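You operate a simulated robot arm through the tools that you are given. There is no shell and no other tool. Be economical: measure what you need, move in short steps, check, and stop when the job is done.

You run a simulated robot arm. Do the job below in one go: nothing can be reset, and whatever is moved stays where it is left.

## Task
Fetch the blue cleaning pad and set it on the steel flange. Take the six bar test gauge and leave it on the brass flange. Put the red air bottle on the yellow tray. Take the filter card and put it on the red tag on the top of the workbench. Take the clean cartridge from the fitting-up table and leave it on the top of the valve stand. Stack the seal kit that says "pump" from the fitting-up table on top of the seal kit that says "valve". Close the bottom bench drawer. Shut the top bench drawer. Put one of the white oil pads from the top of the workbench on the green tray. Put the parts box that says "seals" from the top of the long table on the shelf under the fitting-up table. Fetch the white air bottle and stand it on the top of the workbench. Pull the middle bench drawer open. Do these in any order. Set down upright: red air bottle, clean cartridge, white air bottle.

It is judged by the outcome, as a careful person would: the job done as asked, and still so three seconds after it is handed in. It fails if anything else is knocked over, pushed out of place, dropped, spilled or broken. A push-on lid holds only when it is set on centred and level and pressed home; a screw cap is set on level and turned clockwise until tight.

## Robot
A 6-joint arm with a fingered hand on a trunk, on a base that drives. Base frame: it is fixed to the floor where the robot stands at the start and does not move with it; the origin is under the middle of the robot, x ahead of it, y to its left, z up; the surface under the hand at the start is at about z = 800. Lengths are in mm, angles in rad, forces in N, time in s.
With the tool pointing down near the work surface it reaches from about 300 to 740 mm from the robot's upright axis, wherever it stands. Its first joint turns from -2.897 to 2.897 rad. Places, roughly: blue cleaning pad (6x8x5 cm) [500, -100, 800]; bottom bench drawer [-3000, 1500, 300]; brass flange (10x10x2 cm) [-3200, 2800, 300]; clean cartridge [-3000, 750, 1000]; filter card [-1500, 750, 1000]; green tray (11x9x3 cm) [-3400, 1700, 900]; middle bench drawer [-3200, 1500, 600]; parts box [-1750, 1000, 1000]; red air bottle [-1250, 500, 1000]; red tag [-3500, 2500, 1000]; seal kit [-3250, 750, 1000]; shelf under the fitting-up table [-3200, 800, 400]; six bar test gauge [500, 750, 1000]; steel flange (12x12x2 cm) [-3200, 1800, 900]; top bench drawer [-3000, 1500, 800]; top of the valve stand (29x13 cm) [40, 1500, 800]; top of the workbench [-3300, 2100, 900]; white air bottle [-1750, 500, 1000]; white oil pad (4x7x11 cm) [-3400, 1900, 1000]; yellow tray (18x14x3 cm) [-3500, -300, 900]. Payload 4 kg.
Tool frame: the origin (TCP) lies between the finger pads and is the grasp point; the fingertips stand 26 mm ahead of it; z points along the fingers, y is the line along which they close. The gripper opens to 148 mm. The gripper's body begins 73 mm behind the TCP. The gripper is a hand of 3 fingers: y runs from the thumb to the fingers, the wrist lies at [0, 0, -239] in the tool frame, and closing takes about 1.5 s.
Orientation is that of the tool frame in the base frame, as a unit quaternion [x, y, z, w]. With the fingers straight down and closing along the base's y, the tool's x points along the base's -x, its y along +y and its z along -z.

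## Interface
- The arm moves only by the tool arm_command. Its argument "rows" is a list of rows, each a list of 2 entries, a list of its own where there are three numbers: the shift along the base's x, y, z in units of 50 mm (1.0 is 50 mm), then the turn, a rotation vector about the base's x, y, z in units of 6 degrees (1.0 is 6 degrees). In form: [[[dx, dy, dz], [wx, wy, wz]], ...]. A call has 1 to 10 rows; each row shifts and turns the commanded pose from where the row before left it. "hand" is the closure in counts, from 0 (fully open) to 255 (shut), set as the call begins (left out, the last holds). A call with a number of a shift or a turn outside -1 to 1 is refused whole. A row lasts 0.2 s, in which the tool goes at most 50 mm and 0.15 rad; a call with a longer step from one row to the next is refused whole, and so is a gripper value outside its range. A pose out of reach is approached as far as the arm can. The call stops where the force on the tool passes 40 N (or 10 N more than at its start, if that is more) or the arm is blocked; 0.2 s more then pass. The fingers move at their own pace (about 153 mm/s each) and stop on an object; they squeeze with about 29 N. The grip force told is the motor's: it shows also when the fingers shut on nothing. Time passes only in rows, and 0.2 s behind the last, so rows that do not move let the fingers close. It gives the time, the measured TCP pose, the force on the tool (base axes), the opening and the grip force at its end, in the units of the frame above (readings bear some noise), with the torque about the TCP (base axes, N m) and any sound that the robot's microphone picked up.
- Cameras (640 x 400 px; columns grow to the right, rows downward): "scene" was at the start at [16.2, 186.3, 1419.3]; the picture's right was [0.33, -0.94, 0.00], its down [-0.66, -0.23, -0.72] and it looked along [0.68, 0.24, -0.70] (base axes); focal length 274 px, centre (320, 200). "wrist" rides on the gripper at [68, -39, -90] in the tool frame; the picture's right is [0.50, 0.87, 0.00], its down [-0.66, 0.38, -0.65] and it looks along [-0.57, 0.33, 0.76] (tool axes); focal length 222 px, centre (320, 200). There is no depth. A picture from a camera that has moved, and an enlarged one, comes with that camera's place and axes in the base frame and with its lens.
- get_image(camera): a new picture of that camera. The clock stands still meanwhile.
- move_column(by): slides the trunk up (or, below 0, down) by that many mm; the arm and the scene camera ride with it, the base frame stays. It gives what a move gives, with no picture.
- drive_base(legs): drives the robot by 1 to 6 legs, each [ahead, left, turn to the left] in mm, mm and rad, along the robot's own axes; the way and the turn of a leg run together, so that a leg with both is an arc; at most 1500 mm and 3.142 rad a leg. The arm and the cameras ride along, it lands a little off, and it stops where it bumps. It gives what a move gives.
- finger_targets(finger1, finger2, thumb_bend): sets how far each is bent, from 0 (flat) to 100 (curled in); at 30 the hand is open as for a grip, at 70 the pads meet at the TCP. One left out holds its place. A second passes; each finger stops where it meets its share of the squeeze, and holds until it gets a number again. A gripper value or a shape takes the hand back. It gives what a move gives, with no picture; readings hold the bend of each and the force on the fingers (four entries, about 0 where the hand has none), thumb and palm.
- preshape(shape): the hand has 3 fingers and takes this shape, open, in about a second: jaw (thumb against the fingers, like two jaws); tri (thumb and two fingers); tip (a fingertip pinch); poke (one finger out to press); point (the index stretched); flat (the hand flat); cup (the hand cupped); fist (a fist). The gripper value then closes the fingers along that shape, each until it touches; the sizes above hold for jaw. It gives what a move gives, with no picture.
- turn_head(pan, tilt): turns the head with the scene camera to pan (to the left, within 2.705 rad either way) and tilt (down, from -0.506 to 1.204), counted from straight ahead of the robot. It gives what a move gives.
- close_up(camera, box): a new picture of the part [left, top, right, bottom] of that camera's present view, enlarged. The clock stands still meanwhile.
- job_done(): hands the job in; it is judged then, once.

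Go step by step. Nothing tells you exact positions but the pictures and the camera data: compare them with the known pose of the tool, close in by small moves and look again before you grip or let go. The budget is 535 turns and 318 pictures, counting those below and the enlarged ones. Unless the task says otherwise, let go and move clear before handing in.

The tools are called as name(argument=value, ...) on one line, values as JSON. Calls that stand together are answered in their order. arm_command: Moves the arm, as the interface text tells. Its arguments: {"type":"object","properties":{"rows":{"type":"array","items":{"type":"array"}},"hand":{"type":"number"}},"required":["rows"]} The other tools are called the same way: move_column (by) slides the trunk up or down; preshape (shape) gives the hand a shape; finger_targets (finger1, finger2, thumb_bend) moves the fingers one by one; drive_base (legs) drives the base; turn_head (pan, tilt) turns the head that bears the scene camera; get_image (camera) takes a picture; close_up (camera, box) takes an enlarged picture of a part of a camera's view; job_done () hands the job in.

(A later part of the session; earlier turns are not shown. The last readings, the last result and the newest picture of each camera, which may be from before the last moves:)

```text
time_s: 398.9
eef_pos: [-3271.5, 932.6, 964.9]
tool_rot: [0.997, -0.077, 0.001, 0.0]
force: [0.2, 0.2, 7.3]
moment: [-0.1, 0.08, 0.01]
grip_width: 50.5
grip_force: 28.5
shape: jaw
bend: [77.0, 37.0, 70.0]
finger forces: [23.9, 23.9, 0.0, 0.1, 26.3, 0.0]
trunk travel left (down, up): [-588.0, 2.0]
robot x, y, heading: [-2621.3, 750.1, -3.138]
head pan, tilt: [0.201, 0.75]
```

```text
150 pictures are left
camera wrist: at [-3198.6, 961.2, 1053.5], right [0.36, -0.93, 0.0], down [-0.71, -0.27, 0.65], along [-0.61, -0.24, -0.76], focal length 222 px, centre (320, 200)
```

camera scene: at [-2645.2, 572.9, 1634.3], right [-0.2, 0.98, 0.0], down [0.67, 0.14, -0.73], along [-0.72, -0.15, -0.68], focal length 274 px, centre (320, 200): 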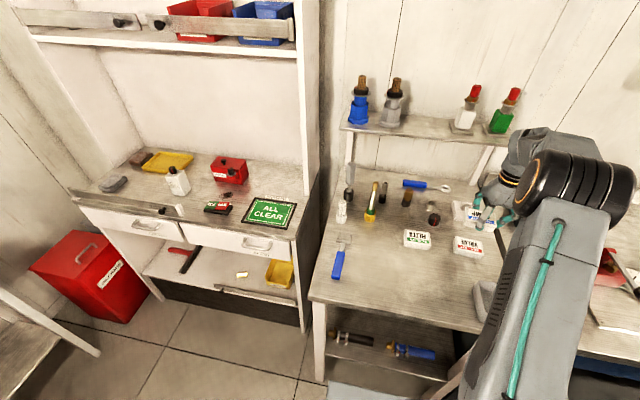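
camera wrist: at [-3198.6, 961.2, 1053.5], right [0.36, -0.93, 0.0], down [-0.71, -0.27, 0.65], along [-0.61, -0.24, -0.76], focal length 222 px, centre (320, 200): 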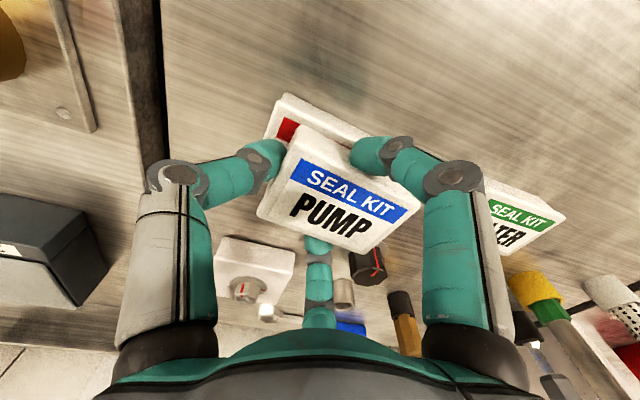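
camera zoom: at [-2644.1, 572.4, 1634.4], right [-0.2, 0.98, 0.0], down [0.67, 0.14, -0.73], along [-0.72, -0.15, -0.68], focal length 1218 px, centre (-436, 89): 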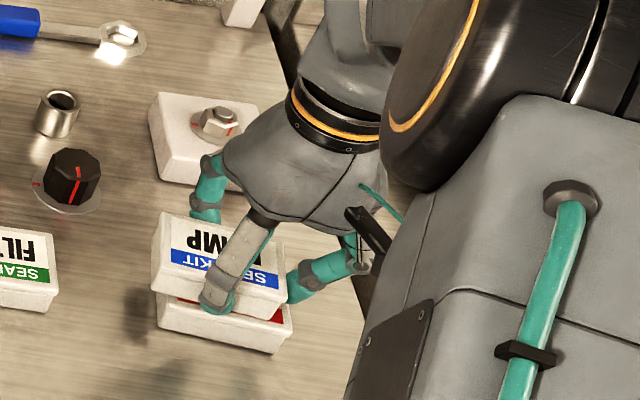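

arm_command(rows=[[[0, 0, 0.12], [0, 0, 0]], [[0.16, 0.08, 0], [0, 0, 0]], [[0, 0, -0.12], [0, 0, 0]], [[0, 0, 0], [0, 0, 0]]])

close_up(camera="scene", box=[430, 180, 550, 270])

get_image(camera="wrist")

```text
time_s: 399.9
eef_pos: [-3261.6, 937.5, 963.6]
tool_rot: [0.997, -0.077, 0.001, 0.0]
force: [0.0, 0.8, 8.0]
moment: [-0.06, 0.07, 0.0]
grip_width: 50.5
grip_force: 28.7
shape: jaw
bend: [77.0, 37.0, 70.0]
finger forces: [23.9, 24.5, 0.0, 0.1, 27.0, 0.0]
trunk travel left (down, up): [-588.0, 2.0]
robot x, y, heading: [-2622.0, 749.8, -3.136]
head pan, tilt: [0.201, 0.75]
```

```text
4.44 times, centred on (490, 225) of scene
camera zoom: at [-2643.9, 572.5, 1634.4], right [-0.2, 0.98, 0.0], down [0.67, 0.14, -0.73], along [-0.72, -0.15, -0.68], focal length 1218 px, centre (-436, 89)
```

zoom: 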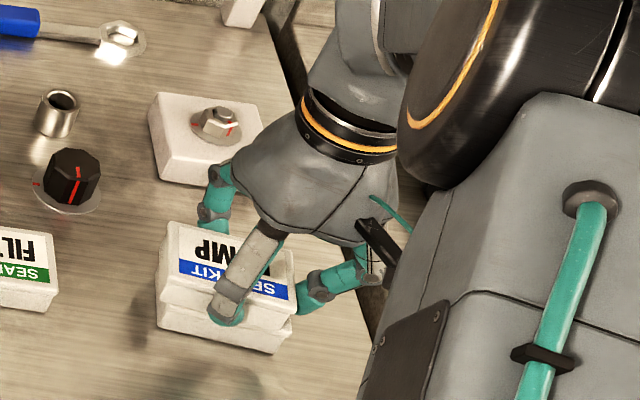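

```text
148 pictures are left
camera wrist: at [-3189.9, 965.4, 1053.4], right [0.36, -0.93, 0.0], down [-0.71, -0.27, 0.65], along [-0.61, -0.23, -0.76], focal length 222 px, centre (320, 200)
```

wrist: 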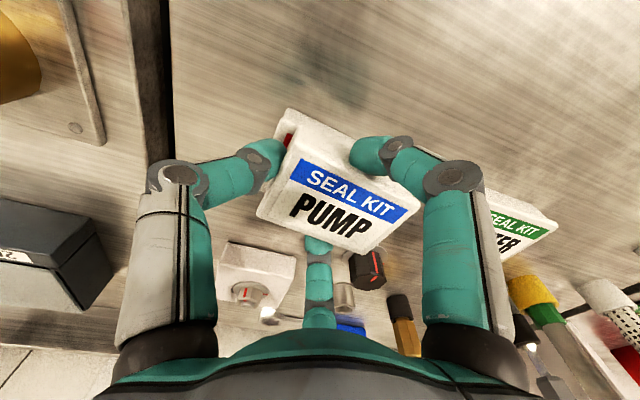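

Well stacked. I open and rise.

arm_command(rows=[[[0, 0, 0], [0, 0, 0]], [[0, 0, 0], [0, 0, 0]], [[0, 0, 0], [0, 0, 0]], [[0, 0, 0], [0, 0, 0]], [[0, 0, 0.5], [0, 0, 0]], [[0, 0, 1], [0, 0, 0]], [[0, 0, 1], [0, 0, 0]], [[0, 0, 1], [0, 0, 0]], [[0.6, -0.2, 0.4], [0, 0, 0]]], hand=50)

close_up(camera="scene", box=[430, 180, 550, 270])

get_image(camera="wrist")

```text
time_s: 401.9
eef_pos: [-3231.9, 928.8, 1158.1]
tool_rot: [0.997, -0.077, 0.001, 0.0]
force: [-0.5, 0.2, -0.4]
moment: [-0.01, 0.0, 0.01]
grip_width: 118.7
grip_force: 0.1
shape: jaw
bend: [25.0, 25.0, 47.0]
finger forces: [0.0, 0.0, 0.0, 0.1, 0.0, 0.0]
trunk travel left (down, up): [-588.0, 2.0]
robot x, y, heading: [-2626.4, 753.0, -3.134]
head pan, tilt: [0.201, 0.75]
```

```text
4.44 times, centred on (490, 225) of scene
camera zoom: at [-2644.1, 572.4, 1634.2], right [-0.2, 0.98, 0.0], down [0.67, 0.14, -0.73], along [-0.72, -0.15, -0.68], focal length 1218 px, centre (-436, 89)
```

zoom: 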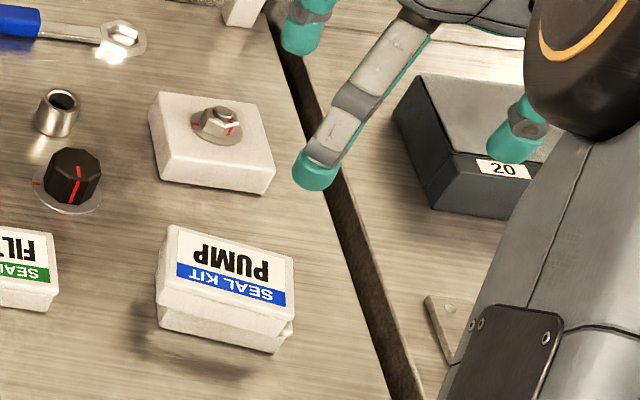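

```text
146 pictures are left
camera wrist: at [-3160.7, 956.5, 1247.7], right [0.36, -0.93, 0.0], down [-0.71, -0.27, 0.65], along [-0.61, -0.24, -0.76], focal length 222 px, centre (320, 200)
```

wrist: 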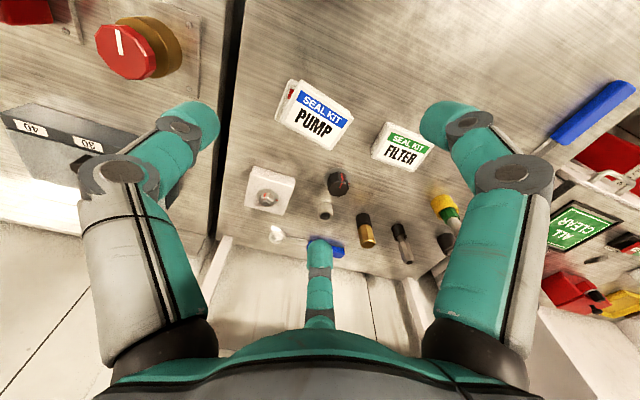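

The kits are stacked. Next the "seals" parts box on the long table behind me; I look there first.

arm_command(rows=[[[0.9, -0.3, 0.2], [0, 0, 0.5]], [[0.9, -0.3, 0.2], [0, 0, 0.8]], [[0.9, -0.3, 0.2], [0, 0, 0]], [[0.9, -0.3, 0.2], [0, 0, 0]]])

drive_base(legs=[[-140, 60, 0]])

turn_head(pan=-2.6, tilt=0.6)

get_image(camera="scene")

```text
time_s: 402.9
eef_pos: [-3052.7, 868.8, 1198.8]
tool_rot: [1.0, -0.01, 0.001, -0.001]
force: [0.5, -0.2, -0.5]
moment: [-0.02, 0.0, 0.0]
grip_width: 118.7
grip_force: 0.0
shape: jaw
bend: [25.0, 25.0, 47.0]
finger forces: [0.1, 0.0, 0.0, 0.0, 0.0, 0.1]
trunk travel left (down, up): [-588.0, 2.0]
robot x, y, heading: [-2624.8, 752.6, -3.137]
head pan, tilt: [0.201, 0.75]
```

```text
time_s: 404.2
eef_pos: [-2911.9, 808.3, 1196.4]
tool_rot: [1.0, -0.009, 0.001, 0.0]
force: [0.1, -0.2, 0.3]
moment: [0.04, 0.01, 0.05]
grip_width: 118.7
grip_force: 0.1
shape: jaw
bend: [25.0, 25.0, 47.0]
finger forces: [0.0, 0.0, 0.0, 0.1, 0.0, 0.0]
trunk travel left (down, up): [-588.0, 2.0]
robot x, y, heading: [-2481.5, 697.1, -3.137]
head pan, tilt: [0.201, 0.75]
```

```text
time_s: 406.7
eef_pos: [-2912.2, 808.9, 1198.3]
tool_rot: [1.0, -0.009, 0.002, -0.001]
force: [0.2, -0.2, -0.2]
moment: [-0.03, -0.01, -0.02]
grip_width: 118.6
grip_force: 0.0
shape: jaw
bend: [25.0, 25.0, 47.0]
finger forces: [0.1, 0.1, 0.1, 0.0, 0.0, 0.1]
trunk travel left (down, up): [-588.0, 2.0]
robot x, y, heading: [-2483.4, 696.7, -3.135]
head pan, tilt: [-2.601, 0.6]
```

```text
145 pictures are left
camera scene: at [-2346.0, 576.7, 1647.1], right [0.52, -0.85, 0.0], down [-0.48, -0.29, -0.83], along [0.7, 0.43, -0.56], focal length 274 px, centre (320, 200)
```

scene: 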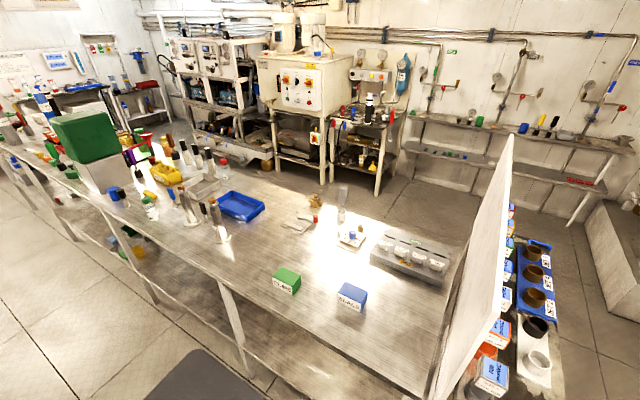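

close_up(camera="scene", box=[260, 200, 460, 325])

```text
3.20 times, centred on (360, 262) of scene
camera zoom: at [-2346.0, 576.7, 1647.1], right [0.52, -0.85, 0.0], down [-0.48, -0.29, -0.83], along [0.7, 0.43, -0.56], focal length 877 px, centre (192, 0)
```

zoom: 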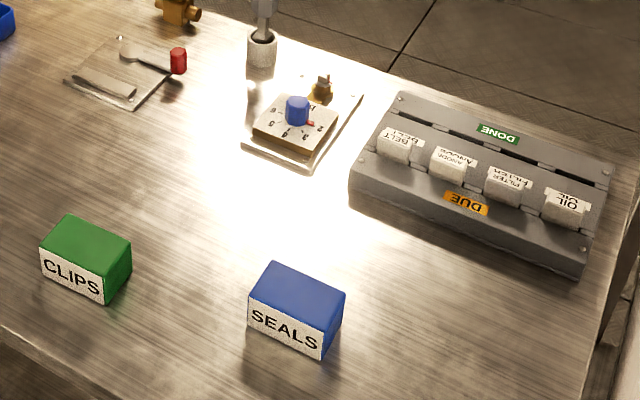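

SEALS is the blue-topped box at about [-1856, 766], aligned with the axes. I tuck the arm to my left and turn round in the aisle to face the long table.

arm_command(rows=[[[0.3, -0.9, 0.1], [0, 0, 0]], [[0.3, -0.9, 0.1], [0, 0, 0]], [[0, -0.9, 0], [0, 0, 0]], [[0, -0.9, 0], [0, 0, 0]], [[0, -0.9, 0], [0, 0, 0]], [[0, -0.7, 0], [0, 0, 0]]])

drive_base(legs=[[20, -70, 0], [0, 0, -3.13]])

turn_head(pan=0.0, tilt=0.75)

get_image(camera="scene")

```text
time_s: 408.1
eef_pos: [-2883.6, 548.9, 1205.0]
tool_rot: [1.0, -0.007, 0.002, -0.001]
force: [-0.2, -0.5, -0.1]
moment: [-0.03, -0.01, 0.02]
grip_width: 119.0
grip_force: 0.0
shape: jaw
bend: [25.0, 25.0, 47.0]
finger forces: [0.0, 0.1, 0.0, 0.0, 0.1, 0.1]
trunk travel left (down, up): [-588.0, 2.0]
robot x, y, heading: [-2481.3, 690.4, -3.136]
head pan, tilt: [-2.601, 0.6]
```

```text
time_s: 416.3
eef_pos: [-2109.1, 931.1, 1205.7]
tool_rot: [-0.023, 1.0, 0.0, -0.001]
force: [-0.2, 0.1, -0.9]
moment: [0.01, 0.04, 0.02]
grip_width: 118.5
grip_force: 0.1
shape: jaw
bend: [25.0, 25.0, 47.0]
finger forces: [0.0, 0.0, 0.1, 0.0, 0.1, 0.0]
trunk travel left (down, up): [-588.0, 2.0]
robot x, y, heading: [-2500.8, 761.9, 0.068]
head pan, tilt: [-2.601, 0.6]
```

```text
time_s: 418.7
eef_pos: [-2109.4, 932.0, 1204.9]
tool_rot: [-0.022, 1.0, 0.0, -0.002]
force: [0.2, 0.2, -0.2]
moment: [0.0, 0.04, -0.01]
grip_width: 118.7
grip_force: 0.1
shape: jaw
bend: [25.0, 25.0, 47.0]
finger forces: [0.1, 0.0, 0.0, 0.0, 0.0, 0.0]
trunk travel left (down, up): [-588.0, 2.0]
robot x, y, heading: [-2499.4, 764.4, 0.073]
head pan, tilt: [0.0, 0.75]
```

```text
143 pictures are left
camera scene: at [-2491.0, 923.4, 1634.2], right [0.07, -1.0, 0.0], down [-0.68, -0.05, -0.73], along [0.73, 0.05, -0.68], focal length 274 px, centre (320, 200)
```

scene: 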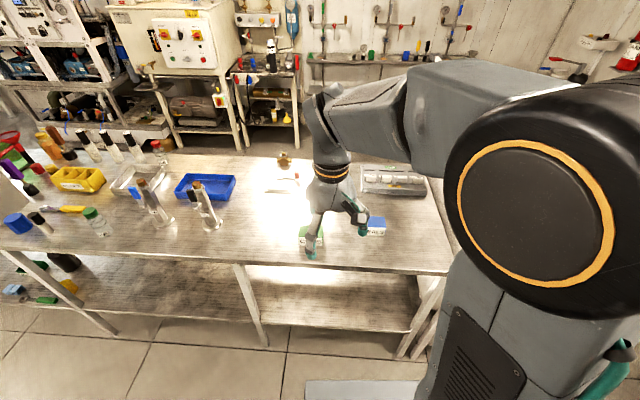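

drive_base(legs=[[110, 0, -0.072]])

arm_command(rows=[[[0.5, -0.8, 0], [0, 0, 0]], [[0.5, -0.8, 0], [0, 0, 0]], [[0.5, -0.6, -0.5], [0, 0, 0]], [[0, 0, -0.9], [0, 0, 0]]])

get_image(camera="wrist")

get_image(camera="scene")

```text
time_s: 419.9
eef_pos: [-1984.0, 906.7, 1205.6]
tool_rot: [0.014, 1.0, -0.001, -0.002]
force: [-0.8, 0.0, -0.5]
moment: [0.04, -0.01, 0.01]
grip_width: 118.8
grip_force: 0.0
shape: jaw
bend: [25.0, 25.0, 47.0]
finger forces: [0.1, 0.0, 0.0, 0.0, 0.0, 0.0]
trunk travel left (down, up): [-588.0, 2.0]
robot x, y, heading: [-2387.4, 767.0, -0.001]
head pan, tilt: [0.0, 0.75]
```

```text
time_s: 420.9
eef_pos: [-1913.1, 796.6, 1137.1]
tool_rot: [0.015, 1.0, 0.001, -0.002]
force: [0.0, -0.2, -0.1]
moment: [-0.03, 0.02, 0.01]
grip_width: 118.6
grip_force: 0.1
shape: jaw
bend: [25.0, 25.0, 47.0]
finger forces: [0.0, 0.1, 0.1, 0.0, 0.0, 0.0]
trunk travel left (down, up): [-588.0, 2.0]
robot x, y, heading: [-2393.9, 767.4, -0.0]
head pan, tilt: [0.0, 0.75]
```

```text
142 pictures are left
camera wrist: at [-1980.7, 759.7, 1226.7], right [-0.48, 0.88, 0.0], down [0.67, 0.36, 0.65], along [0.57, 0.31, -0.76], focal length 222 px, centre (320, 200)
```

wrist: 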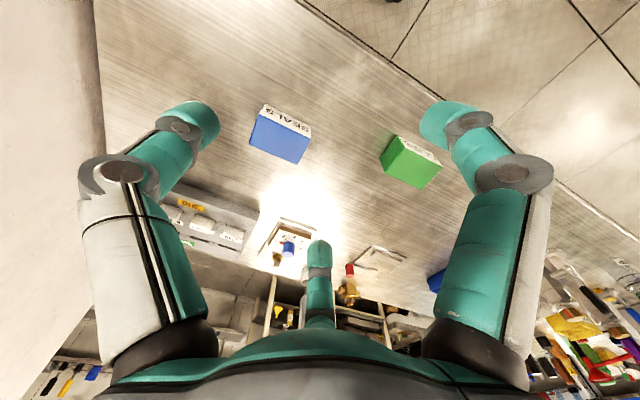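

```text
141 pictures are left
camera scene: at [-2366.3, 925.7, 1634.3], right [0.0, -1.0, 0.0], down [-0.68, 0.0, -0.73], along [0.73, 0.0, -0.68], focal length 274 px, centre (320, 200)
```

scene: 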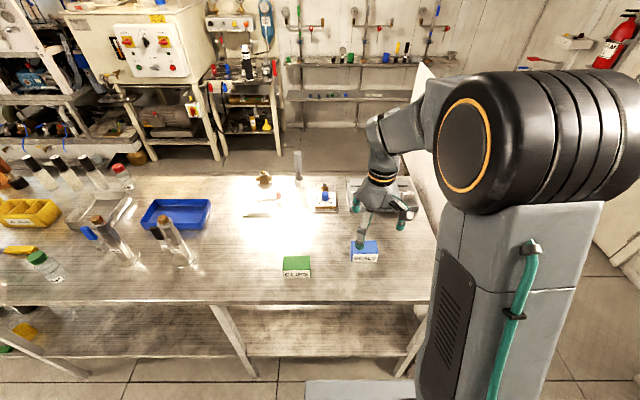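

close_up(camera="scene", box=[330, 220, 410, 280])

close_up(camera="wrist", box=[220, 80, 340, 180])

```text
6.67 times, centred on (370, 250) of scene
camera zoom: at [-2366.3, 925.7, 1634.3], right [0.0, -1.0, 0.0], down [-0.68, 0.0, -0.73], along [0.73, 0.0, -0.68], focal length 1827 px, centre (-13, -133)
```

zoom: 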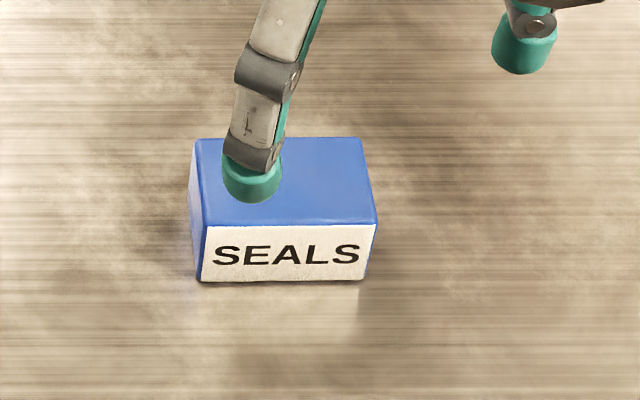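

```text
4.00 times, centred on (280, 130) of wrist
camera zoom: at [-1980.7, 759.7, 1226.7], right [-0.48, 0.88, 0.0], down [0.67, 0.36, 0.65], along [0.57, 0.31, -0.76], focal length 888 px, centre (480, 480)
```

zoom: 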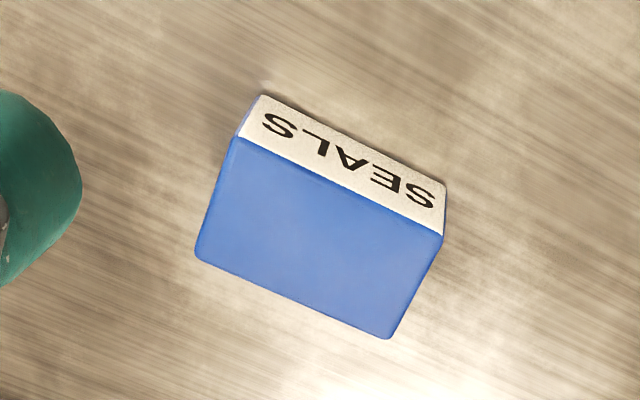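

SEALS: x -1865…-1815, y ≈ 742…822, top z ≈ 945. I bring the hand over it and down.

arm_command(rows=[[[0.75, -0.26, 0], [0, 0, 0]], [[0.7, -0.26, 0], [0, 0, 0]], [[0, 0, -1], [0, 0, 0]], [[0, 0, -1], [0, 0, 0]], [[0, 0, -0.8], [0, 0, 0]]])

get_image(camera="wrist")

```text
time_s: 422.1
eef_pos: [-1841.0, 771.6, 998.5]
tool_rot: [0.014, 1.0, 0.0, -0.001]
force: [0.4, 1.2, 0.4]
moment: [0.0, 0.01, -0.01]
grip_width: 119.1
grip_force: 0.1
shape: jaw
bend: [25.0, 25.0, 47.0]
finger forces: [0.0, 0.0, 0.0, 0.1, 0.0, 0.1]
trunk travel left (down, up): [-588.0, 2.0]
robot x, y, heading: [-2391.6, 766.8, -0.001]
head pan, tilt: [0.0, 0.75]
```

```text
138 pictures are left
camera wrist: at [-1908.2, 734.2, 1087.0], right [-0.48, 0.88, 0.0], down [0.67, 0.36, 0.65], along [0.57, 0.31, -0.76], focal length 222 px, centre (320, 200)
```

wrist: 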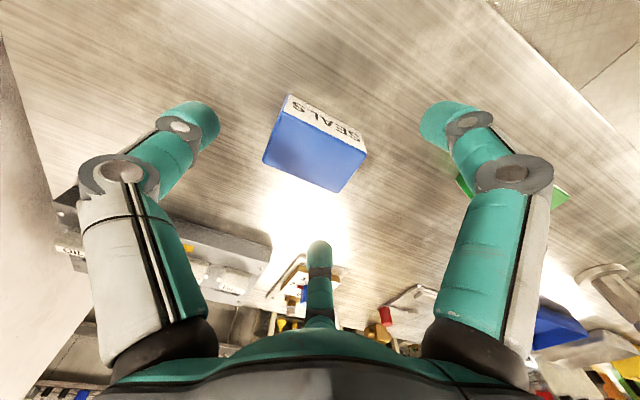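

arm_command(rows=[[[0.06, -0.22, -0.6], [0, 0, 0]], [[0, 0, -0.7], [0, 0, 0]], [[0, 0, 0], [0, 0, 0]]])

arm_command(rows=[[[0, 0, 0], [0, 0, 0]], [[0, 0, 0], [0, 0, 0]], [[0, 0, 0], [0, 0, 0]], [[0, 0, 0], [0, 0, 0]], [[0, 0, 0], [0, 0, 0]], [[0, 0, 0], [0, 0, 0]], [[0, 0, 0], [0, 0, 0]]], hand=255)

get_image(camera="wrist")

```text
time_s: 422.9
eef_pos: [-1838.5, 760.2, 933.2]
tool_rot: [0.014, 1.0, 0.001, -0.001]
force: [-0.2, -0.3, 0.8]
moment: [-0.03, -0.01, -0.01]
grip_width: 118.6
grip_force: 0.1
shape: jaw
bend: [25.0, 25.0, 47.0]
finger forces: [0.0, 0.1, 0.0, 0.0, 0.0, 0.1]
trunk travel left (down, up): [-588.0, 2.0]
robot x, y, heading: [-2389.0, 767.1, -0.003]
head pan, tilt: [0.0, 0.75]
```

```text
time_s: 424.5
eef_pos: [-1837.0, 759.1, 934.2]
tool_rot: [0.014, 1.0, 0.0, 0.0]
force: [0.7, -5.2, 19.1]
moment: [0.22, -0.83, -0.15]
grip_width: 37.0
grip_force: 29.6
shape: jaw
bend: [70.0, 29.0, 70.0]
finger forces: [23.7, 37.5, 0.0, 0.0, 28.5, 0.0]
trunk travel left (down, up): [-588.0, 2.0]
robot x, y, heading: [-2389.3, 765.5, -0.004]
head pan, tilt: [0.0, 0.75]
```

```text
137 pictures are left
camera wrist: at [-1905.8, 722.7, 1023.4], right [-0.48, 0.88, 0.0], down [0.67, 0.36, 0.65], along [0.57, 0.31, -0.76], focal length 222 px, centre (320, 200)
```

wrist: 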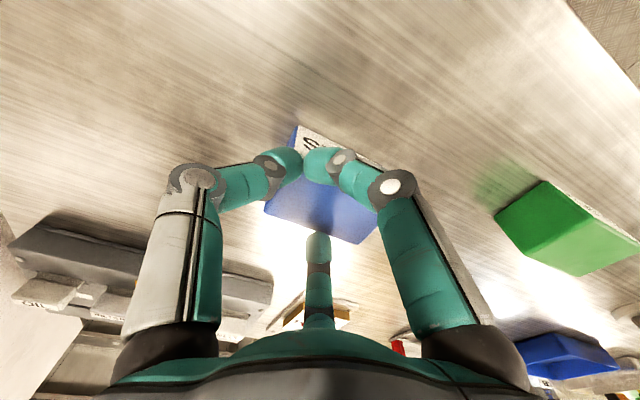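

The table is lower than I assumed: the digits closed above the box. I open, rise, and re-measure.

arm_command(rows=[[[0, 0, 0.1], [0, 0, 0]], [[0, 0, 0], [0, 0, 0]], [[0, 0, 0], [0, 0, 0]], [[0, 0, 0], [0, 0, 0]], [[0, 0, 0], [0, 0, 0]]], hand=40)

get_image(camera="wrist")

close_up(camera="scene", box=[300, 180, 460, 280])

```text
time_s: 425.7
eef_pos: [-1836.6, 761.2, 936.4]
tool_rot: [0.014, 1.0, -0.001, -0.001]
force: [0.6, -0.3, 0.0]
moment: [0.0, 0.0, 0.02]
grip_width: 124.6
grip_force: 0.1
shape: jaw
bend: [25.0, 25.0, 41.0]
finger forces: [0.1, 0.0, 0.1, 0.0, 0.0, 0.0]
trunk travel left (down, up): [-588.0, 2.0]
robot x, y, heading: [-2389.7, 765.5, -0.004]
head pan, tilt: [0.0, 0.75]
```

```text
136 pictures are left
camera wrist: at [-1904.7, 722.5, 1026.6], right [-0.48, 0.88, 0.0], down [0.67, 0.36, 0.65], along [0.57, 0.31, -0.76], focal length 222 px, centre (320, 200)
```

wrist: 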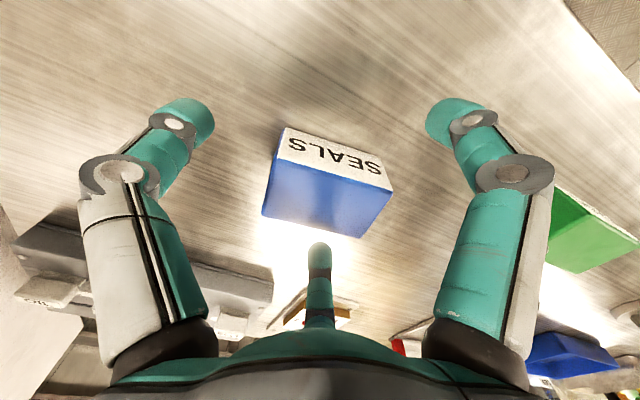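

```text
4.00 times, centred on (380, 230) of scene
camera zoom: at [-2366.7, 925.8, 1634.2], right [0.0, -1.0, 0.0], down [-0.68, 0.0, -0.73], along [0.73, 0.0, -0.68], focal length 1096 px, centre (80, 80)
```

zoom: 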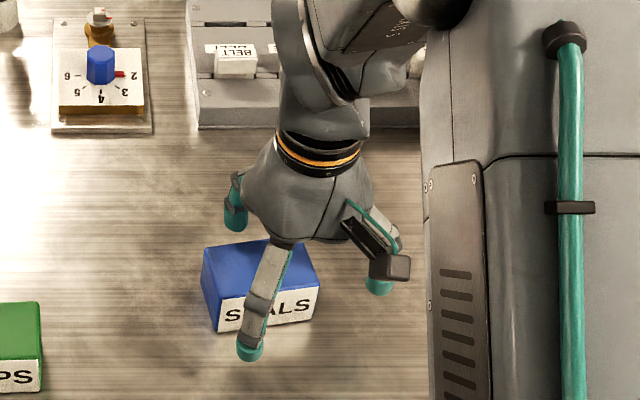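

The long table is at z ≈ 862; the box top is ≈ 907 with its centre at about [-1813, 775], turned +8°. I re-align and go down properly.

arm_command(rows=[[[0, 0, 0.7], [0, 0, 0]], [[0.48, 0.06, 0], [0, 0, 0.67]], [[0, 0, 0], [0, 0, 0.67]]], hand=30)

get_image(camera="wrist")

```text
time_s: 426.5
eef_pos: [-1812.1, 762.5, 971.6]
tool_rot: [-0.056, 0.998, -0.001, -0.002]
force: [-0.1, -0.7, -0.1]
moment: [-0.01, -0.02, -0.01]
grip_width: 130.4
grip_force: 0.0
shape: jaw
bend: [25.0, 25.0, 36.0]
finger forces: [0.0, 0.1, 0.0, 0.0, 0.0, 0.1]
trunk travel left (down, up): [-588.0, 2.0]
robot x, y, heading: [-2386.5, 764.6, -0.006]
head pan, tilt: [0.0, 0.75]
```

```text
134 pictures are left
camera wrist: at [-1874.6, 716.2, 1061.2], right [-0.59, 0.8, 0.0], down [0.61, 0.45, 0.65], along [0.52, 0.39, -0.76], focal length 222 px, centre (320, 200)
```

wrist: 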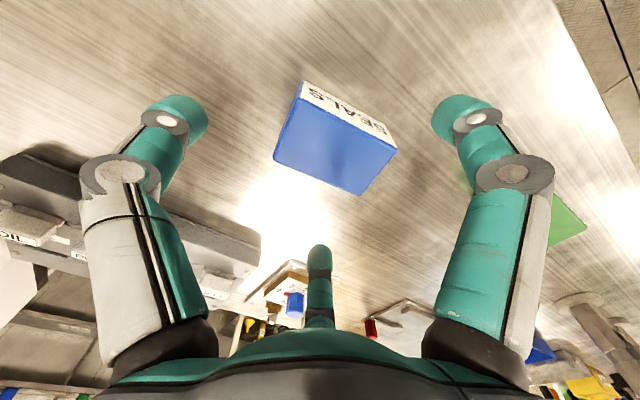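

arm_command(rows=[[[-0.06, 0, -0.6], [0, 0, 0]], [[0, 0, -0.6], [0, 0, 0]], [[0, 0, -0.34], [0, 0, 0]], [[0, 0, 0], [0, 0, 0]]])

arm_command(rows=[[[0, 0, 0], [0, 0, 0]], [[0, 0, 0], [0, 0, 0]], [[0, 0, 0], [0, 0, 0]], [[0, 0, 0], [0, 0, 0]], [[0, 0, 0], [0, 0, 0]], [[0, 0, 0], [0, 0, 0]], [[0, 0, 0], [0, 0, 0]]], hand=255)

get_image(camera="wrist")

```text
time_s: 427.5
eef_pos: [-1814.1, 764.0, 894.7]
tool_rot: [-0.056, 0.998, -0.001, -0.002]
force: [0.1, 0.5, -0.2]
moment: [0.01, -0.04, -0.02]
grip_width: 130.5
grip_force: 0.2
shape: jaw
bend: [25.0, 25.0, 36.0]
finger forces: [0.1, 0.0, 0.0, 0.1, 0.0, 0.1]
trunk travel left (down, up): [-588.0, 2.0]
robot x, y, heading: [-2388.9, 767.8, -0.006]
head pan, tilt: [0.0, 0.75]
```

```text
time_s: 429.1
eef_pos: [-1815.1, 762.8, 894.2]
tool_rot: [-0.056, 0.998, 0.0, -0.002]
force: [0.0, -0.3, 0.1]
moment: [-0.05, 0.0, 0.03]
grip_width: 53.4
grip_force: 28.6
shape: jaw
bend: [77.0, 77.0, 70.0]
finger forces: [22.4, 23.6, 0.0, 0.0, 25.9, 0.1]
trunk travel left (down, up): [-588.0, 2.0]
robot x, y, heading: [-2392.7, 764.3, -0.002]
head pan, tilt: [0.0, 0.75]
```

```text
133 pictures are left
camera wrist: at [-1877.0, 716.0, 984.3], right [-0.59, 0.8, 0.0], down [0.61, 0.45, 0.65], along [0.52, 0.39, -0.76], focal length 222 px, centre (320, 200)
```

wrist: 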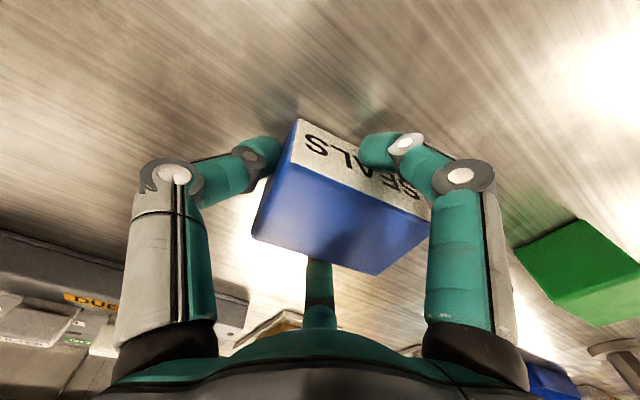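

Held. I lift, tuck the arm in, and turn back to face the fitting-up table.

arm_command(rows=[[[0, 0, 1], [0, 0, 0]], [[0, 0, 1], [0, 0, 0]], [[0, 0, 1], [0, 0, 0]], [[0, 0, 1], [0, 0, -0.4]], [[-0.8, 0.5, 0.2], [0, 0, -0.5]], [[-0.8, 0.5, 0.2], [0, 0, -0.4]], [[-0.8, 0.5, 0.2], [0, 0, 0]], [[-0.8, 0.5, 0.2], [0, 0, 0]], [[-0.4, 0.8, 0], [0, 0, 0]]])

drive_base(legs=[[-110, 0, 0], [0, 0, 3.14]])

turn_head(pan=0.0, tilt=0.8)

get_image(camera="scene")

```text
time_s: 431.1
eef_pos: [-1994.7, 905.0, 1135.1]
tool_rot: [0.012, 1.0, -0.001, -0.002]
force: [-1.0, -0.4, -1.5]
moment: [-0.04, 0.01, 0.0]
grip_width: 52.8
grip_force: 29.5
shape: jaw
bend: [77.0, 77.0, 70.0]
finger forces: [22.5, 23.8, 0.1, 0.1, 25.7, 0.1]
trunk travel left (down, up): [-588.0, 2.0]
robot x, y, heading: [-2387.9, 766.6, 0.0]
head pan, tilt: [0.0, 0.75]
```

```text
time_s: 439.5
eef_pos: [-2902.0, 649.5, 1134.6]
tool_rot: [0.999, -0.04, 0.002, -0.001]
force: [1.0, -0.3, -2.5]
moment: [-0.01, -0.01, -0.01]
grip_width: 52.5
grip_force: 29.0
shape: jaw
bend: [77.0, 77.0, 70.0]
finger forces: [22.1, 23.5, 0.0, 0.0, 25.2, 0.0]
trunk travel left (down, up): [-588.0, 2.0]
robot x, y, heading: [-2501.8, 765.1, 3.084]
head pan, tilt: [0.0, 0.75]
```

```text
time_s: 440.1
eef_pos: [-2901.4, 651.0, 1134.4]
tool_rot: [0.999, -0.039, 0.002, -0.001]
force: [0.7, -0.5, -1.0]
moment: [0.03, -0.01, -0.04]
grip_width: 52.1
grip_force: 28.8
shape: jaw
bend: [77.0, 77.0, 70.0]
finger forces: [22.0, 23.6, 0.0, 0.0, 25.2, 0.0]
trunk travel left (down, up): [-588.0, 2.0]
robot x, y, heading: [-2501.2, 770.8, 3.079]
head pan, tilt: [0.0, 0.799]
```

```text
132 pictures are left
camera scene: at [-2530.0, 605.1, 1630.2], right [0.06, 1.0, 0.0], down [0.72, -0.04, -0.7], along [-0.7, 0.04, -0.72], focal length 274 px, centre (320, 200)
```

scene: 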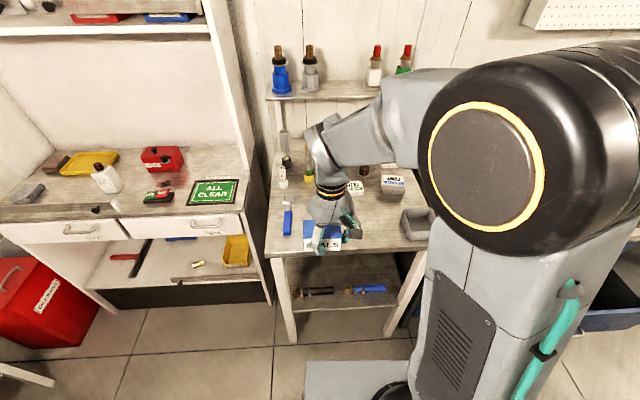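

close_up(camera="scene", box=[260, 230, 440, 350])

```text
3.33 times, centred on (350, 290) of scene
camera zoom: at [-2530.0, 605.1, 1630.2], right [0.06, 1.0, 0.0], down [0.72, -0.04, -0.7], along [-0.7, 0.04, -0.72], focal length 914 px, centre (220, -100)
```

zoom: 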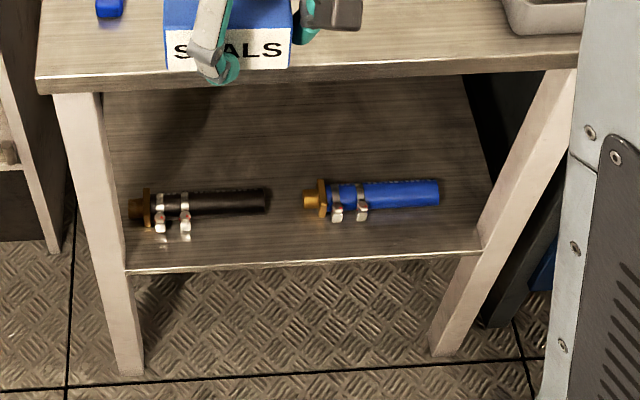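

I pick a clear spot at the shelf's front between the two tools, about [-3068, 745]. I straighten up, step back and right, and lower outside the table first.

drive_base(legs=[[0, 0, 0.06], [-60, -110, 0]])

move_column(by=-400)

move_column(by=-186)

turn_head(pan=0.05, tilt=0.7)

get_image(camera="scene")

get_image(camera="wrist")

```text
time_s: 441.8
eef_pos: [-2831.4, 736.2, 1134.0]
tool_rot: [1.0, -0.007, 0.002, 0.0]
force: [0.0, -0.1, -1.1]
moment: [0.05, -0.03, -0.01]
grip_width: 52.0
grip_force: 29.1
shape: jaw
bend: [77.0, 77.0, 70.0]
finger forces: [22.1, 23.7, 0.0, 0.0, 25.2, 0.1]
trunk travel left (down, up): [-588.0, 2.0]
robot x, y, heading: [-2438.0, 877.1, -3.137]
head pan, tilt: [0.0, 0.799]
```

```text
time_s: 445.6
eef_pos: [-2831.9, 736.1, 733.9]
tool_rot: [1.0, -0.007, 0.002, -0.001]
force: [-0.6, -0.5, -1.7]
moment: [0.05, -0.01, -0.01]
grip_width: 52.1
grip_force: 29.0
shape: jaw
bend: [77.0, 77.0, 70.0]
finger forces: [22.1, 23.6, 0.1, 0.0, 25.1, 0.1]
trunk travel left (down, up): [-188.0, 402.0]
robot x, y, heading: [-2439.8, 879.4, -3.139]
head pan, tilt: [0.0, 0.799]
```

```text
time_s: 447.7
eef_pos: [-2832.5, 735.2, 548.4]
tool_rot: [1.0, -0.007, 0.001, -0.001]
force: [0.5, 1.0, -1.4]
moment: [0.02, 0.0, -0.01]
grip_width: 52.3
grip_force: 29.0
shape: jaw
bend: [77.0, 77.0, 70.0]
finger forces: [22.1, 23.7, 0.1, 0.0, 25.1, 0.0]
trunk travel left (down, up): [-2.0, 588.0]
robot x, y, heading: [-2437.1, 876.8, -3.135]
head pan, tilt: [0.0, 0.799]
```

```text
time_s: 448.4
eef_pos: [-2832.0, 735.3, 548.8]
tool_rot: [1.0, -0.007, 0.002, -0.002]
force: [0.0, -0.7, -1.8]
moment: [0.01, -0.04, -0.01]
grip_width: 52.2
grip_force: 29.0
shape: jaw
bend: [77.0, 77.0, 70.0]
finger forces: [22.2, 23.7, 0.0, 0.0, 25.2, 0.0]
trunk travel left (down, up): [-2.0, 588.0]
robot x, y, heading: [-2439.1, 876.5, -3.137]
head pan, tilt: [0.051, 0.7]
```

```text
130 pictures are left
camera scene: at [-2462.9, 709.9, 1052.4], right [-0.06, 1.0, 0.0], down [0.64, 0.04, -0.76], along [-0.76, -0.04, -0.64], focal length 274 px, centre (320, 200)
```

scene: 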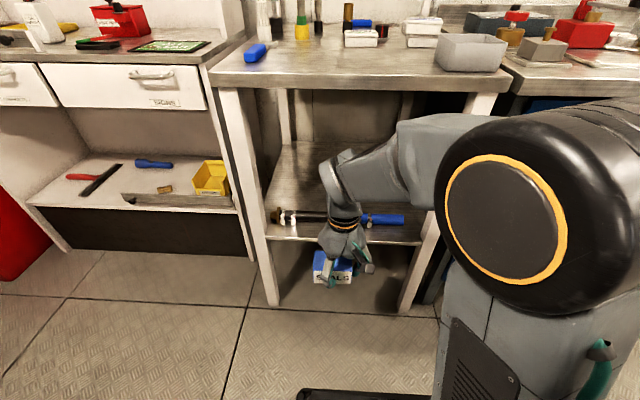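

```text
129 pictures are left
camera wrist: at [-2764.3, 772.7, 638.0], right [0.49, -0.87, 0.0], down [-0.66, -0.37, 0.65], along [-0.57, -0.32, -0.76], focal length 222 px, centre (320, 200)
```

wrist: 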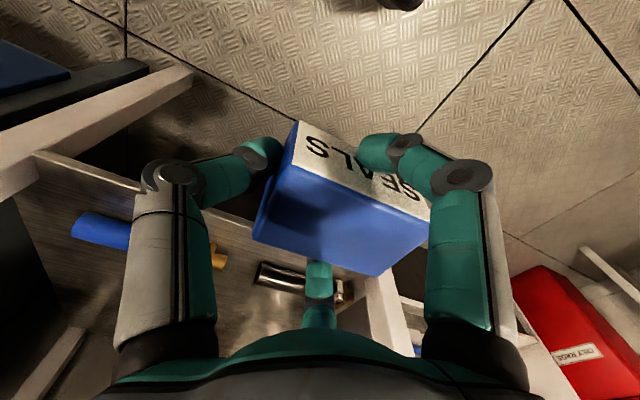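

The shelf top works out to z ≈ 418 with its front edge at x ≈ -3027. I lower to just above, then reach in under the table top.

arm_command(rows=[[[0, 0, -0.5], [0, 0, 0]], [[0, 0, -0.5], [0, 0, 0]], [[-0.9, 0.04, 0], [0, 0, 0]], [[-0.9, 0.04, 0], [0, 0, 0]], [[-0.9, 0.04, 0], [0, 0, 0]], [[-0.9, 0.04, 0], [0, 0, 0]]])

get_image(camera="scene")

get_image(camera="wrist")

```text
time_s: 449.8
eef_pos: [-3010.8, 743.6, 496.8]
tool_rot: [1.0, -0.008, 0.002, -0.001]
force: [0.0, -1.0, -1.6]
moment: [0.04, 0.02, -0.01]
grip_width: 52.0
grip_force: 29.0
shape: jaw
bend: [77.0, 77.0, 70.0]
finger forces: [22.3, 23.8, 0.0, 0.1, 24.9, 0.0]
trunk travel left (down, up): [-2.0, 588.0]
robot x, y, heading: [-2437.2, 874.3, -3.131]
head pan, tilt: [0.051, 0.7]
```

```text
128 pictures are left
camera scene: at [-2462.7, 709.9, 1052.5], right [-0.06, 1.0, 0.0], down [0.64, 0.04, -0.77], along [-0.76, -0.04, -0.64], focal length 274 px, centre (320, 200)
```

scene: 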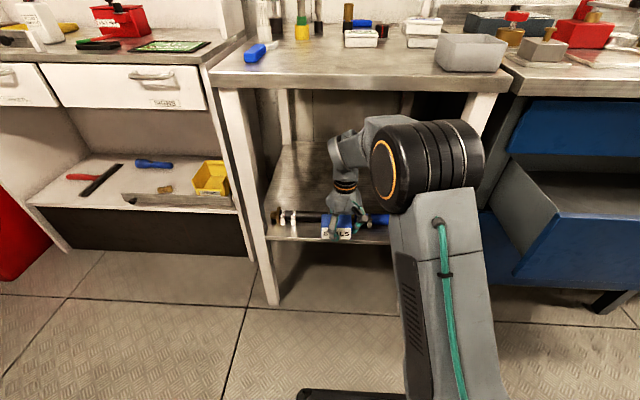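

```text
127 pictures are left
camera wrist: at [-2942.4, 781.6, 586.6], right [0.49, -0.87, 0.0], down [-0.66, -0.37, 0.65], along [-0.57, -0.32, -0.76], focal length 222 px, centre (320, 200)
```

wrist: 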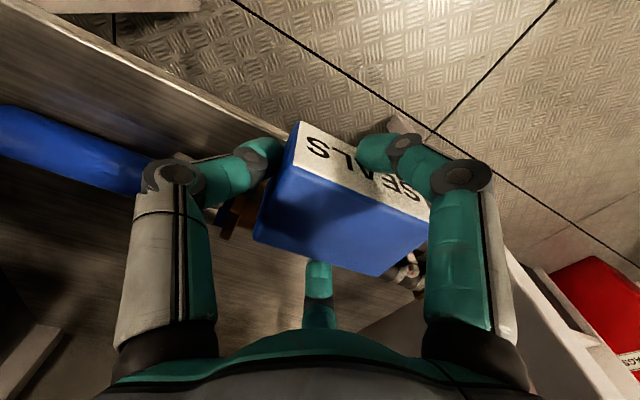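

arm_command(rows=[[[-0.5, 0, 0], [0, 0, 0]], [[-0.48, 0, 0], [0, 0, 0]], [[0, 0, -0.5], [0, 0, 0]], [[0, 0, -0.2], [0, 0, 0]]])

get_image(camera="wrist")

close_up(camera="scene", box=[250, 140, 450, 265])

```text
time_s: 450.8
eef_pos: [-3060.4, 742.8, 462.3]
tool_rot: [1.0, -0.007, 0.002, 0.0]
force: [-0.2, -0.4, -1.1]
moment: [0.02, -0.01, -0.03]
grip_width: 52.0
grip_force: 29.2
shape: jaw
bend: [77.0, 78.0, 70.0]
finger forces: [24.1, 25.6, 0.0, 0.0, 25.4, 0.1]
trunk travel left (down, up): [-2.0, 588.0]
robot x, y, heading: [-2432.6, 877.8, -3.139]
head pan, tilt: [0.051, 0.7]
```

```text
126 pictures are left
camera wrist: at [-2993.2, 780.7, 551.6], right [0.49, -0.87, 0.0], down [-0.66, -0.37, 0.65], along [-0.57, -0.32, -0.76], focal length 222 px, centre (320, 200)
```

wrist: 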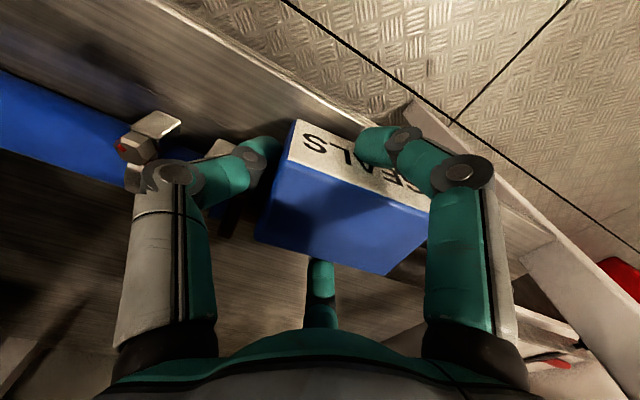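

```text
3.20 times, centred on (350, 202) of scene
camera zoom: at [-2462.8, 709.9, 1052.3], right [-0.06, 1.0, 0.0], down [0.64, 0.04, -0.76], along [-0.76, -0.04, -0.64], focal length 877 px, centre (224, 192)
```

zoom: 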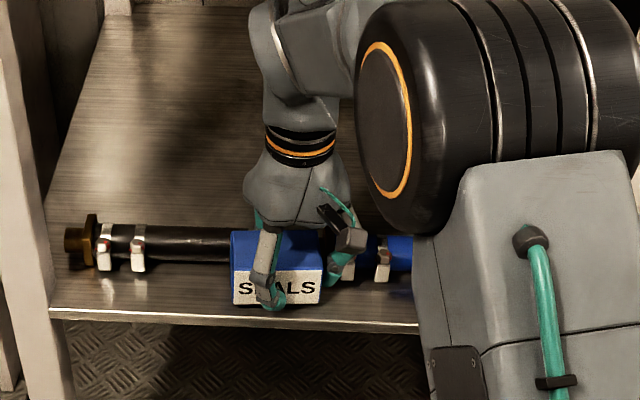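

arm_command(rows=[[[0.06, 0.16, 0], [0, 0, 0]], [[0, 0, -0.1], [0, 0, 0]], [[0, 0, -0.08], [0, 0, 0]], [[0, 0, -0.06], [0, 0, 0]], [[0, 0, 0], [0, 0, 0]]])

close_up(camera="scene", box=[250, 140, 450, 265])

```text
time_s: 452.0
eef_pos: [-3058.4, 751.9, 451.4]
tool_rot: [1.0, -0.006, 0.0, 0.0]
force: [-1.8, 1.8, 12.9]
moment: [0.1, -0.14, 0.05]
grip_width: 52.4
grip_force: 28.7
shape: jaw
bend: [77.0, 78.0, 69.0]
finger forces: [25.3, 26.4, 0.0, 0.1, 28.3, 0.1]
trunk travel left (down, up): [-2.0, 588.0]
robot x, y, heading: [-2437.3, 875.8, -3.14]
head pan, tilt: [0.051, 0.7]
```

```text
3.20 times, centred on (350, 202) of scene
camera zoom: at [-2462.2, 710.1, 1052.7], right [-0.06, 1.0, 0.0], down [0.64, 0.04, -0.77], along [-0.76, -0.04, -0.64], focal length 877 px, centre (224, 192)
```

zoom: 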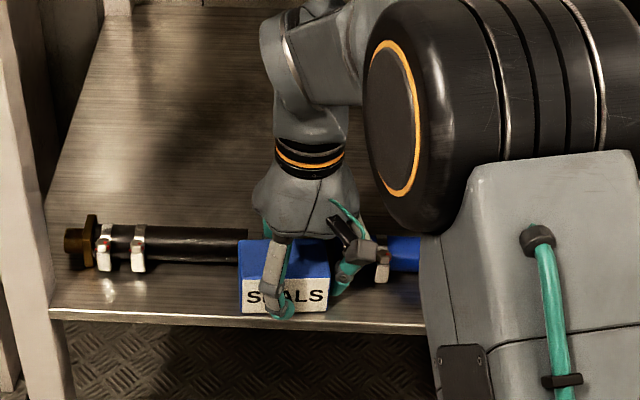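

Resting on the shelf. I open just enough to free it and lift straight up.

arm_command(rows=[[[0, 0, 0], [0, 0, 0]], [[0, 0, 0], [0, 0, 0]], [[0, 0, 0], [0, 0, 0]]], hand=120)

get_image(camera="wrist")

```text
time_s: 452.8
eef_pos: [-3057.6, 751.9, 451.0]
tool_rot: [1.0, -0.006, 0.002, -0.001]
force: [0.3, 0.7, 0.1]
moment: [-0.02, 0.01, -0.03]
grip_width: 77.8
grip_force: 0.1
shape: jaw
bend: [35.0, 35.0, 70.0]
finger forces: [0.0, 0.0, 0.0, 0.1, 0.0, 0.0]
trunk travel left (down, up): [-2.0, 588.0]
robot x, y, heading: [-2438.8, 877.3, -3.139]
head pan, tilt: [0.051, 0.7]
```

```text
123 pictures are left
camera wrist: at [-2990.2, 789.3, 540.7], right [0.49, -0.87, 0.0], down [-0.66, -0.37, 0.65], along [-0.57, -0.32, -0.76], focal length 222 px, centre (320, 200)
```

wrist: 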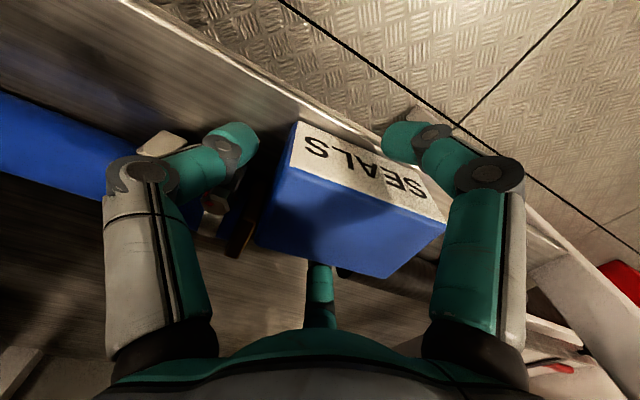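

arm_command(rows=[[[0, 0, 0.5], [0, 0, 0]], [[0, 0, 0.9], [0, 0, 0]], [[0.6, 0, 0.2], [0, 0, 0]], [[0.9, 0, 0], [0, 0, 0]], [[0.9, 0, 0], [0, 0, 0]], [[0.9, 0, 0], [0, 0, 0]], [[0.9, 0, 0], [0, 0, 0]]])

get_image(camera="scene")

move_column(by=400)

move_column(by=185)

```text
time_s: 454.4
eef_pos: [-2845.8, 751.7, 529.6]
tool_rot: [1.0, -0.008, 0.001, 0.0]
force: [0.7, 1.0, -0.1]
moment: [0.01, -0.03, -0.01]
grip_width: 77.6
grip_force: 0.0
shape: jaw
bend: [35.0, 35.0, 70.0]
finger forces: [0.0, 0.1, 0.0, 0.0, 0.0, 0.0]
trunk travel left (down, up): [-2.0, 588.0]
robot x, y, heading: [-2436.7, 881.5, -3.137]
head pan, tilt: [0.051, 0.7]
```

```text
122 pictures are left
camera scene: at [-2463.1, 709.9, 1052.4], right [-0.06, 1.0, 0.0], down [0.64, 0.04, -0.76], along [-0.76, -0.04, -0.64], focal length 274 px, centre (320, 200)
```

scene: 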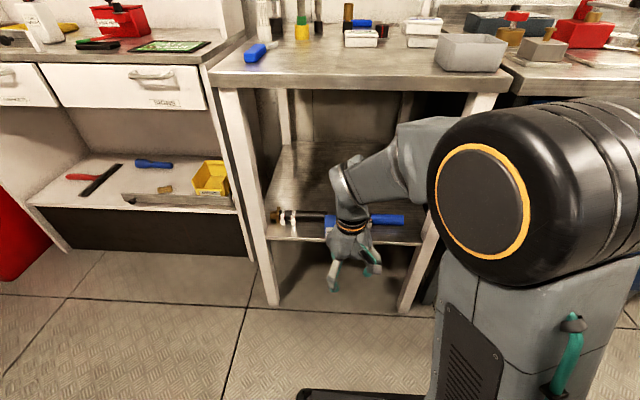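

```text
time_s: 458.2
eef_pos: [-2844.9, 750.5, 929.4]
tool_rot: [1.0, -0.007, 0.002, -0.001]
force: [0.5, 0.4, 0.3]
moment: [0.0, 0.01, -0.01]
grip_width: 77.9
grip_force: 0.0
shape: jaw
bend: [35.0, 35.0, 70.0]
finger forces: [0.0, 0.1, 0.1, 0.1, 0.1, 0.0]
trunk travel left (down, up): [-402.0, 188.0]
robot x, y, heading: [-2435.8, 876.2, -3.135]
head pan, tilt: [0.051, 0.7]
```

```text
time_s: 460.2
eef_pos: [-2846.4, 752.5, 1114.2]
tool_rot: [1.0, -0.007, 0.002, -0.001]
force: [0.3, 0.1, -0.6]
moment: [0.01, 0.0, 0.01]
grip_width: 77.8
grip_force: 0.1
shape: jaw
bend: [35.0, 35.0, 70.0]
finger forces: [0.0, 0.0, 0.0, 0.0, 0.0, 0.0]
trunk travel left (down, up): [-587.0, 3.0]
robot x, y, heading: [-2437.7, 875.0, -3.138]
head pan, tilt: [0.051, 0.7]
```

The SEALS box is on the shelf. Next the white air bottle: I leave the aisle, back along the corridor and turn to face the bottle rack.

drive_base(legs=[[0, 1090, 0], [-700, 110, 0], [0, 0, -1.565]])

turn_head(pan=0.0, tilt=0.6)

get_image(camera="scene")

```text
time_s: 473.1
eef_pos: [-1872.7, 95.2, 1114.0]
tool_rot: [0.713, -0.701, 0.002, 0.0]
force: [0.3, 0.5, 0.4]
moment: [0.04, 0.0, 0.01]
grip_width: 77.9
grip_force: 0.1
shape: jaw
bend: [35.0, 35.0, 70.0]
finger forces: [0.1, 0.1, 0.1, 0.0, 0.0, 0.0]
trunk travel left (down, up): [-587.0, 3.0]
robot x, y, heading: [-1732.6, -307.3, 1.605]
head pan, tilt: [0.051, 0.7]
```

```text
time_s: 473.8
eef_pos: [-1873.3, 94.2, 1115.7]
tool_rot: [0.713, -0.701, 0.002, 0.001]
force: [-0.4, 0.3, -0.1]
moment: [0.01, -0.05, 0.02]
grip_width: 77.6
grip_force: 0.0
shape: jaw
bend: [35.0, 35.0, 70.0]
finger forces: [0.1, 0.0, 0.0, 0.0, 0.1, 0.0]
trunk travel left (down, up): [-587.0, 3.0]
robot x, y, heading: [-1735.8, -307.9, 1.605]
head pan, tilt: [0.0, 0.6]
```

```text
121 pictures are left
camera scene: at [-1897.2, -289.6, 1646.1], right [1.0, 0.04, 0.0], down [0.02, -0.56, -0.82], along [-0.03, 0.82, -0.57], focal length 274 px, centre (320, 200)
```

scene: 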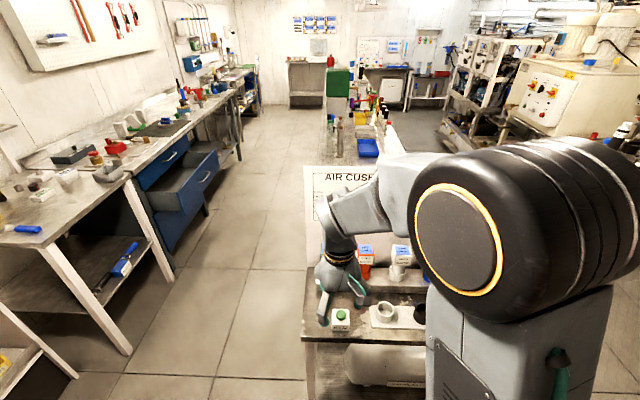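

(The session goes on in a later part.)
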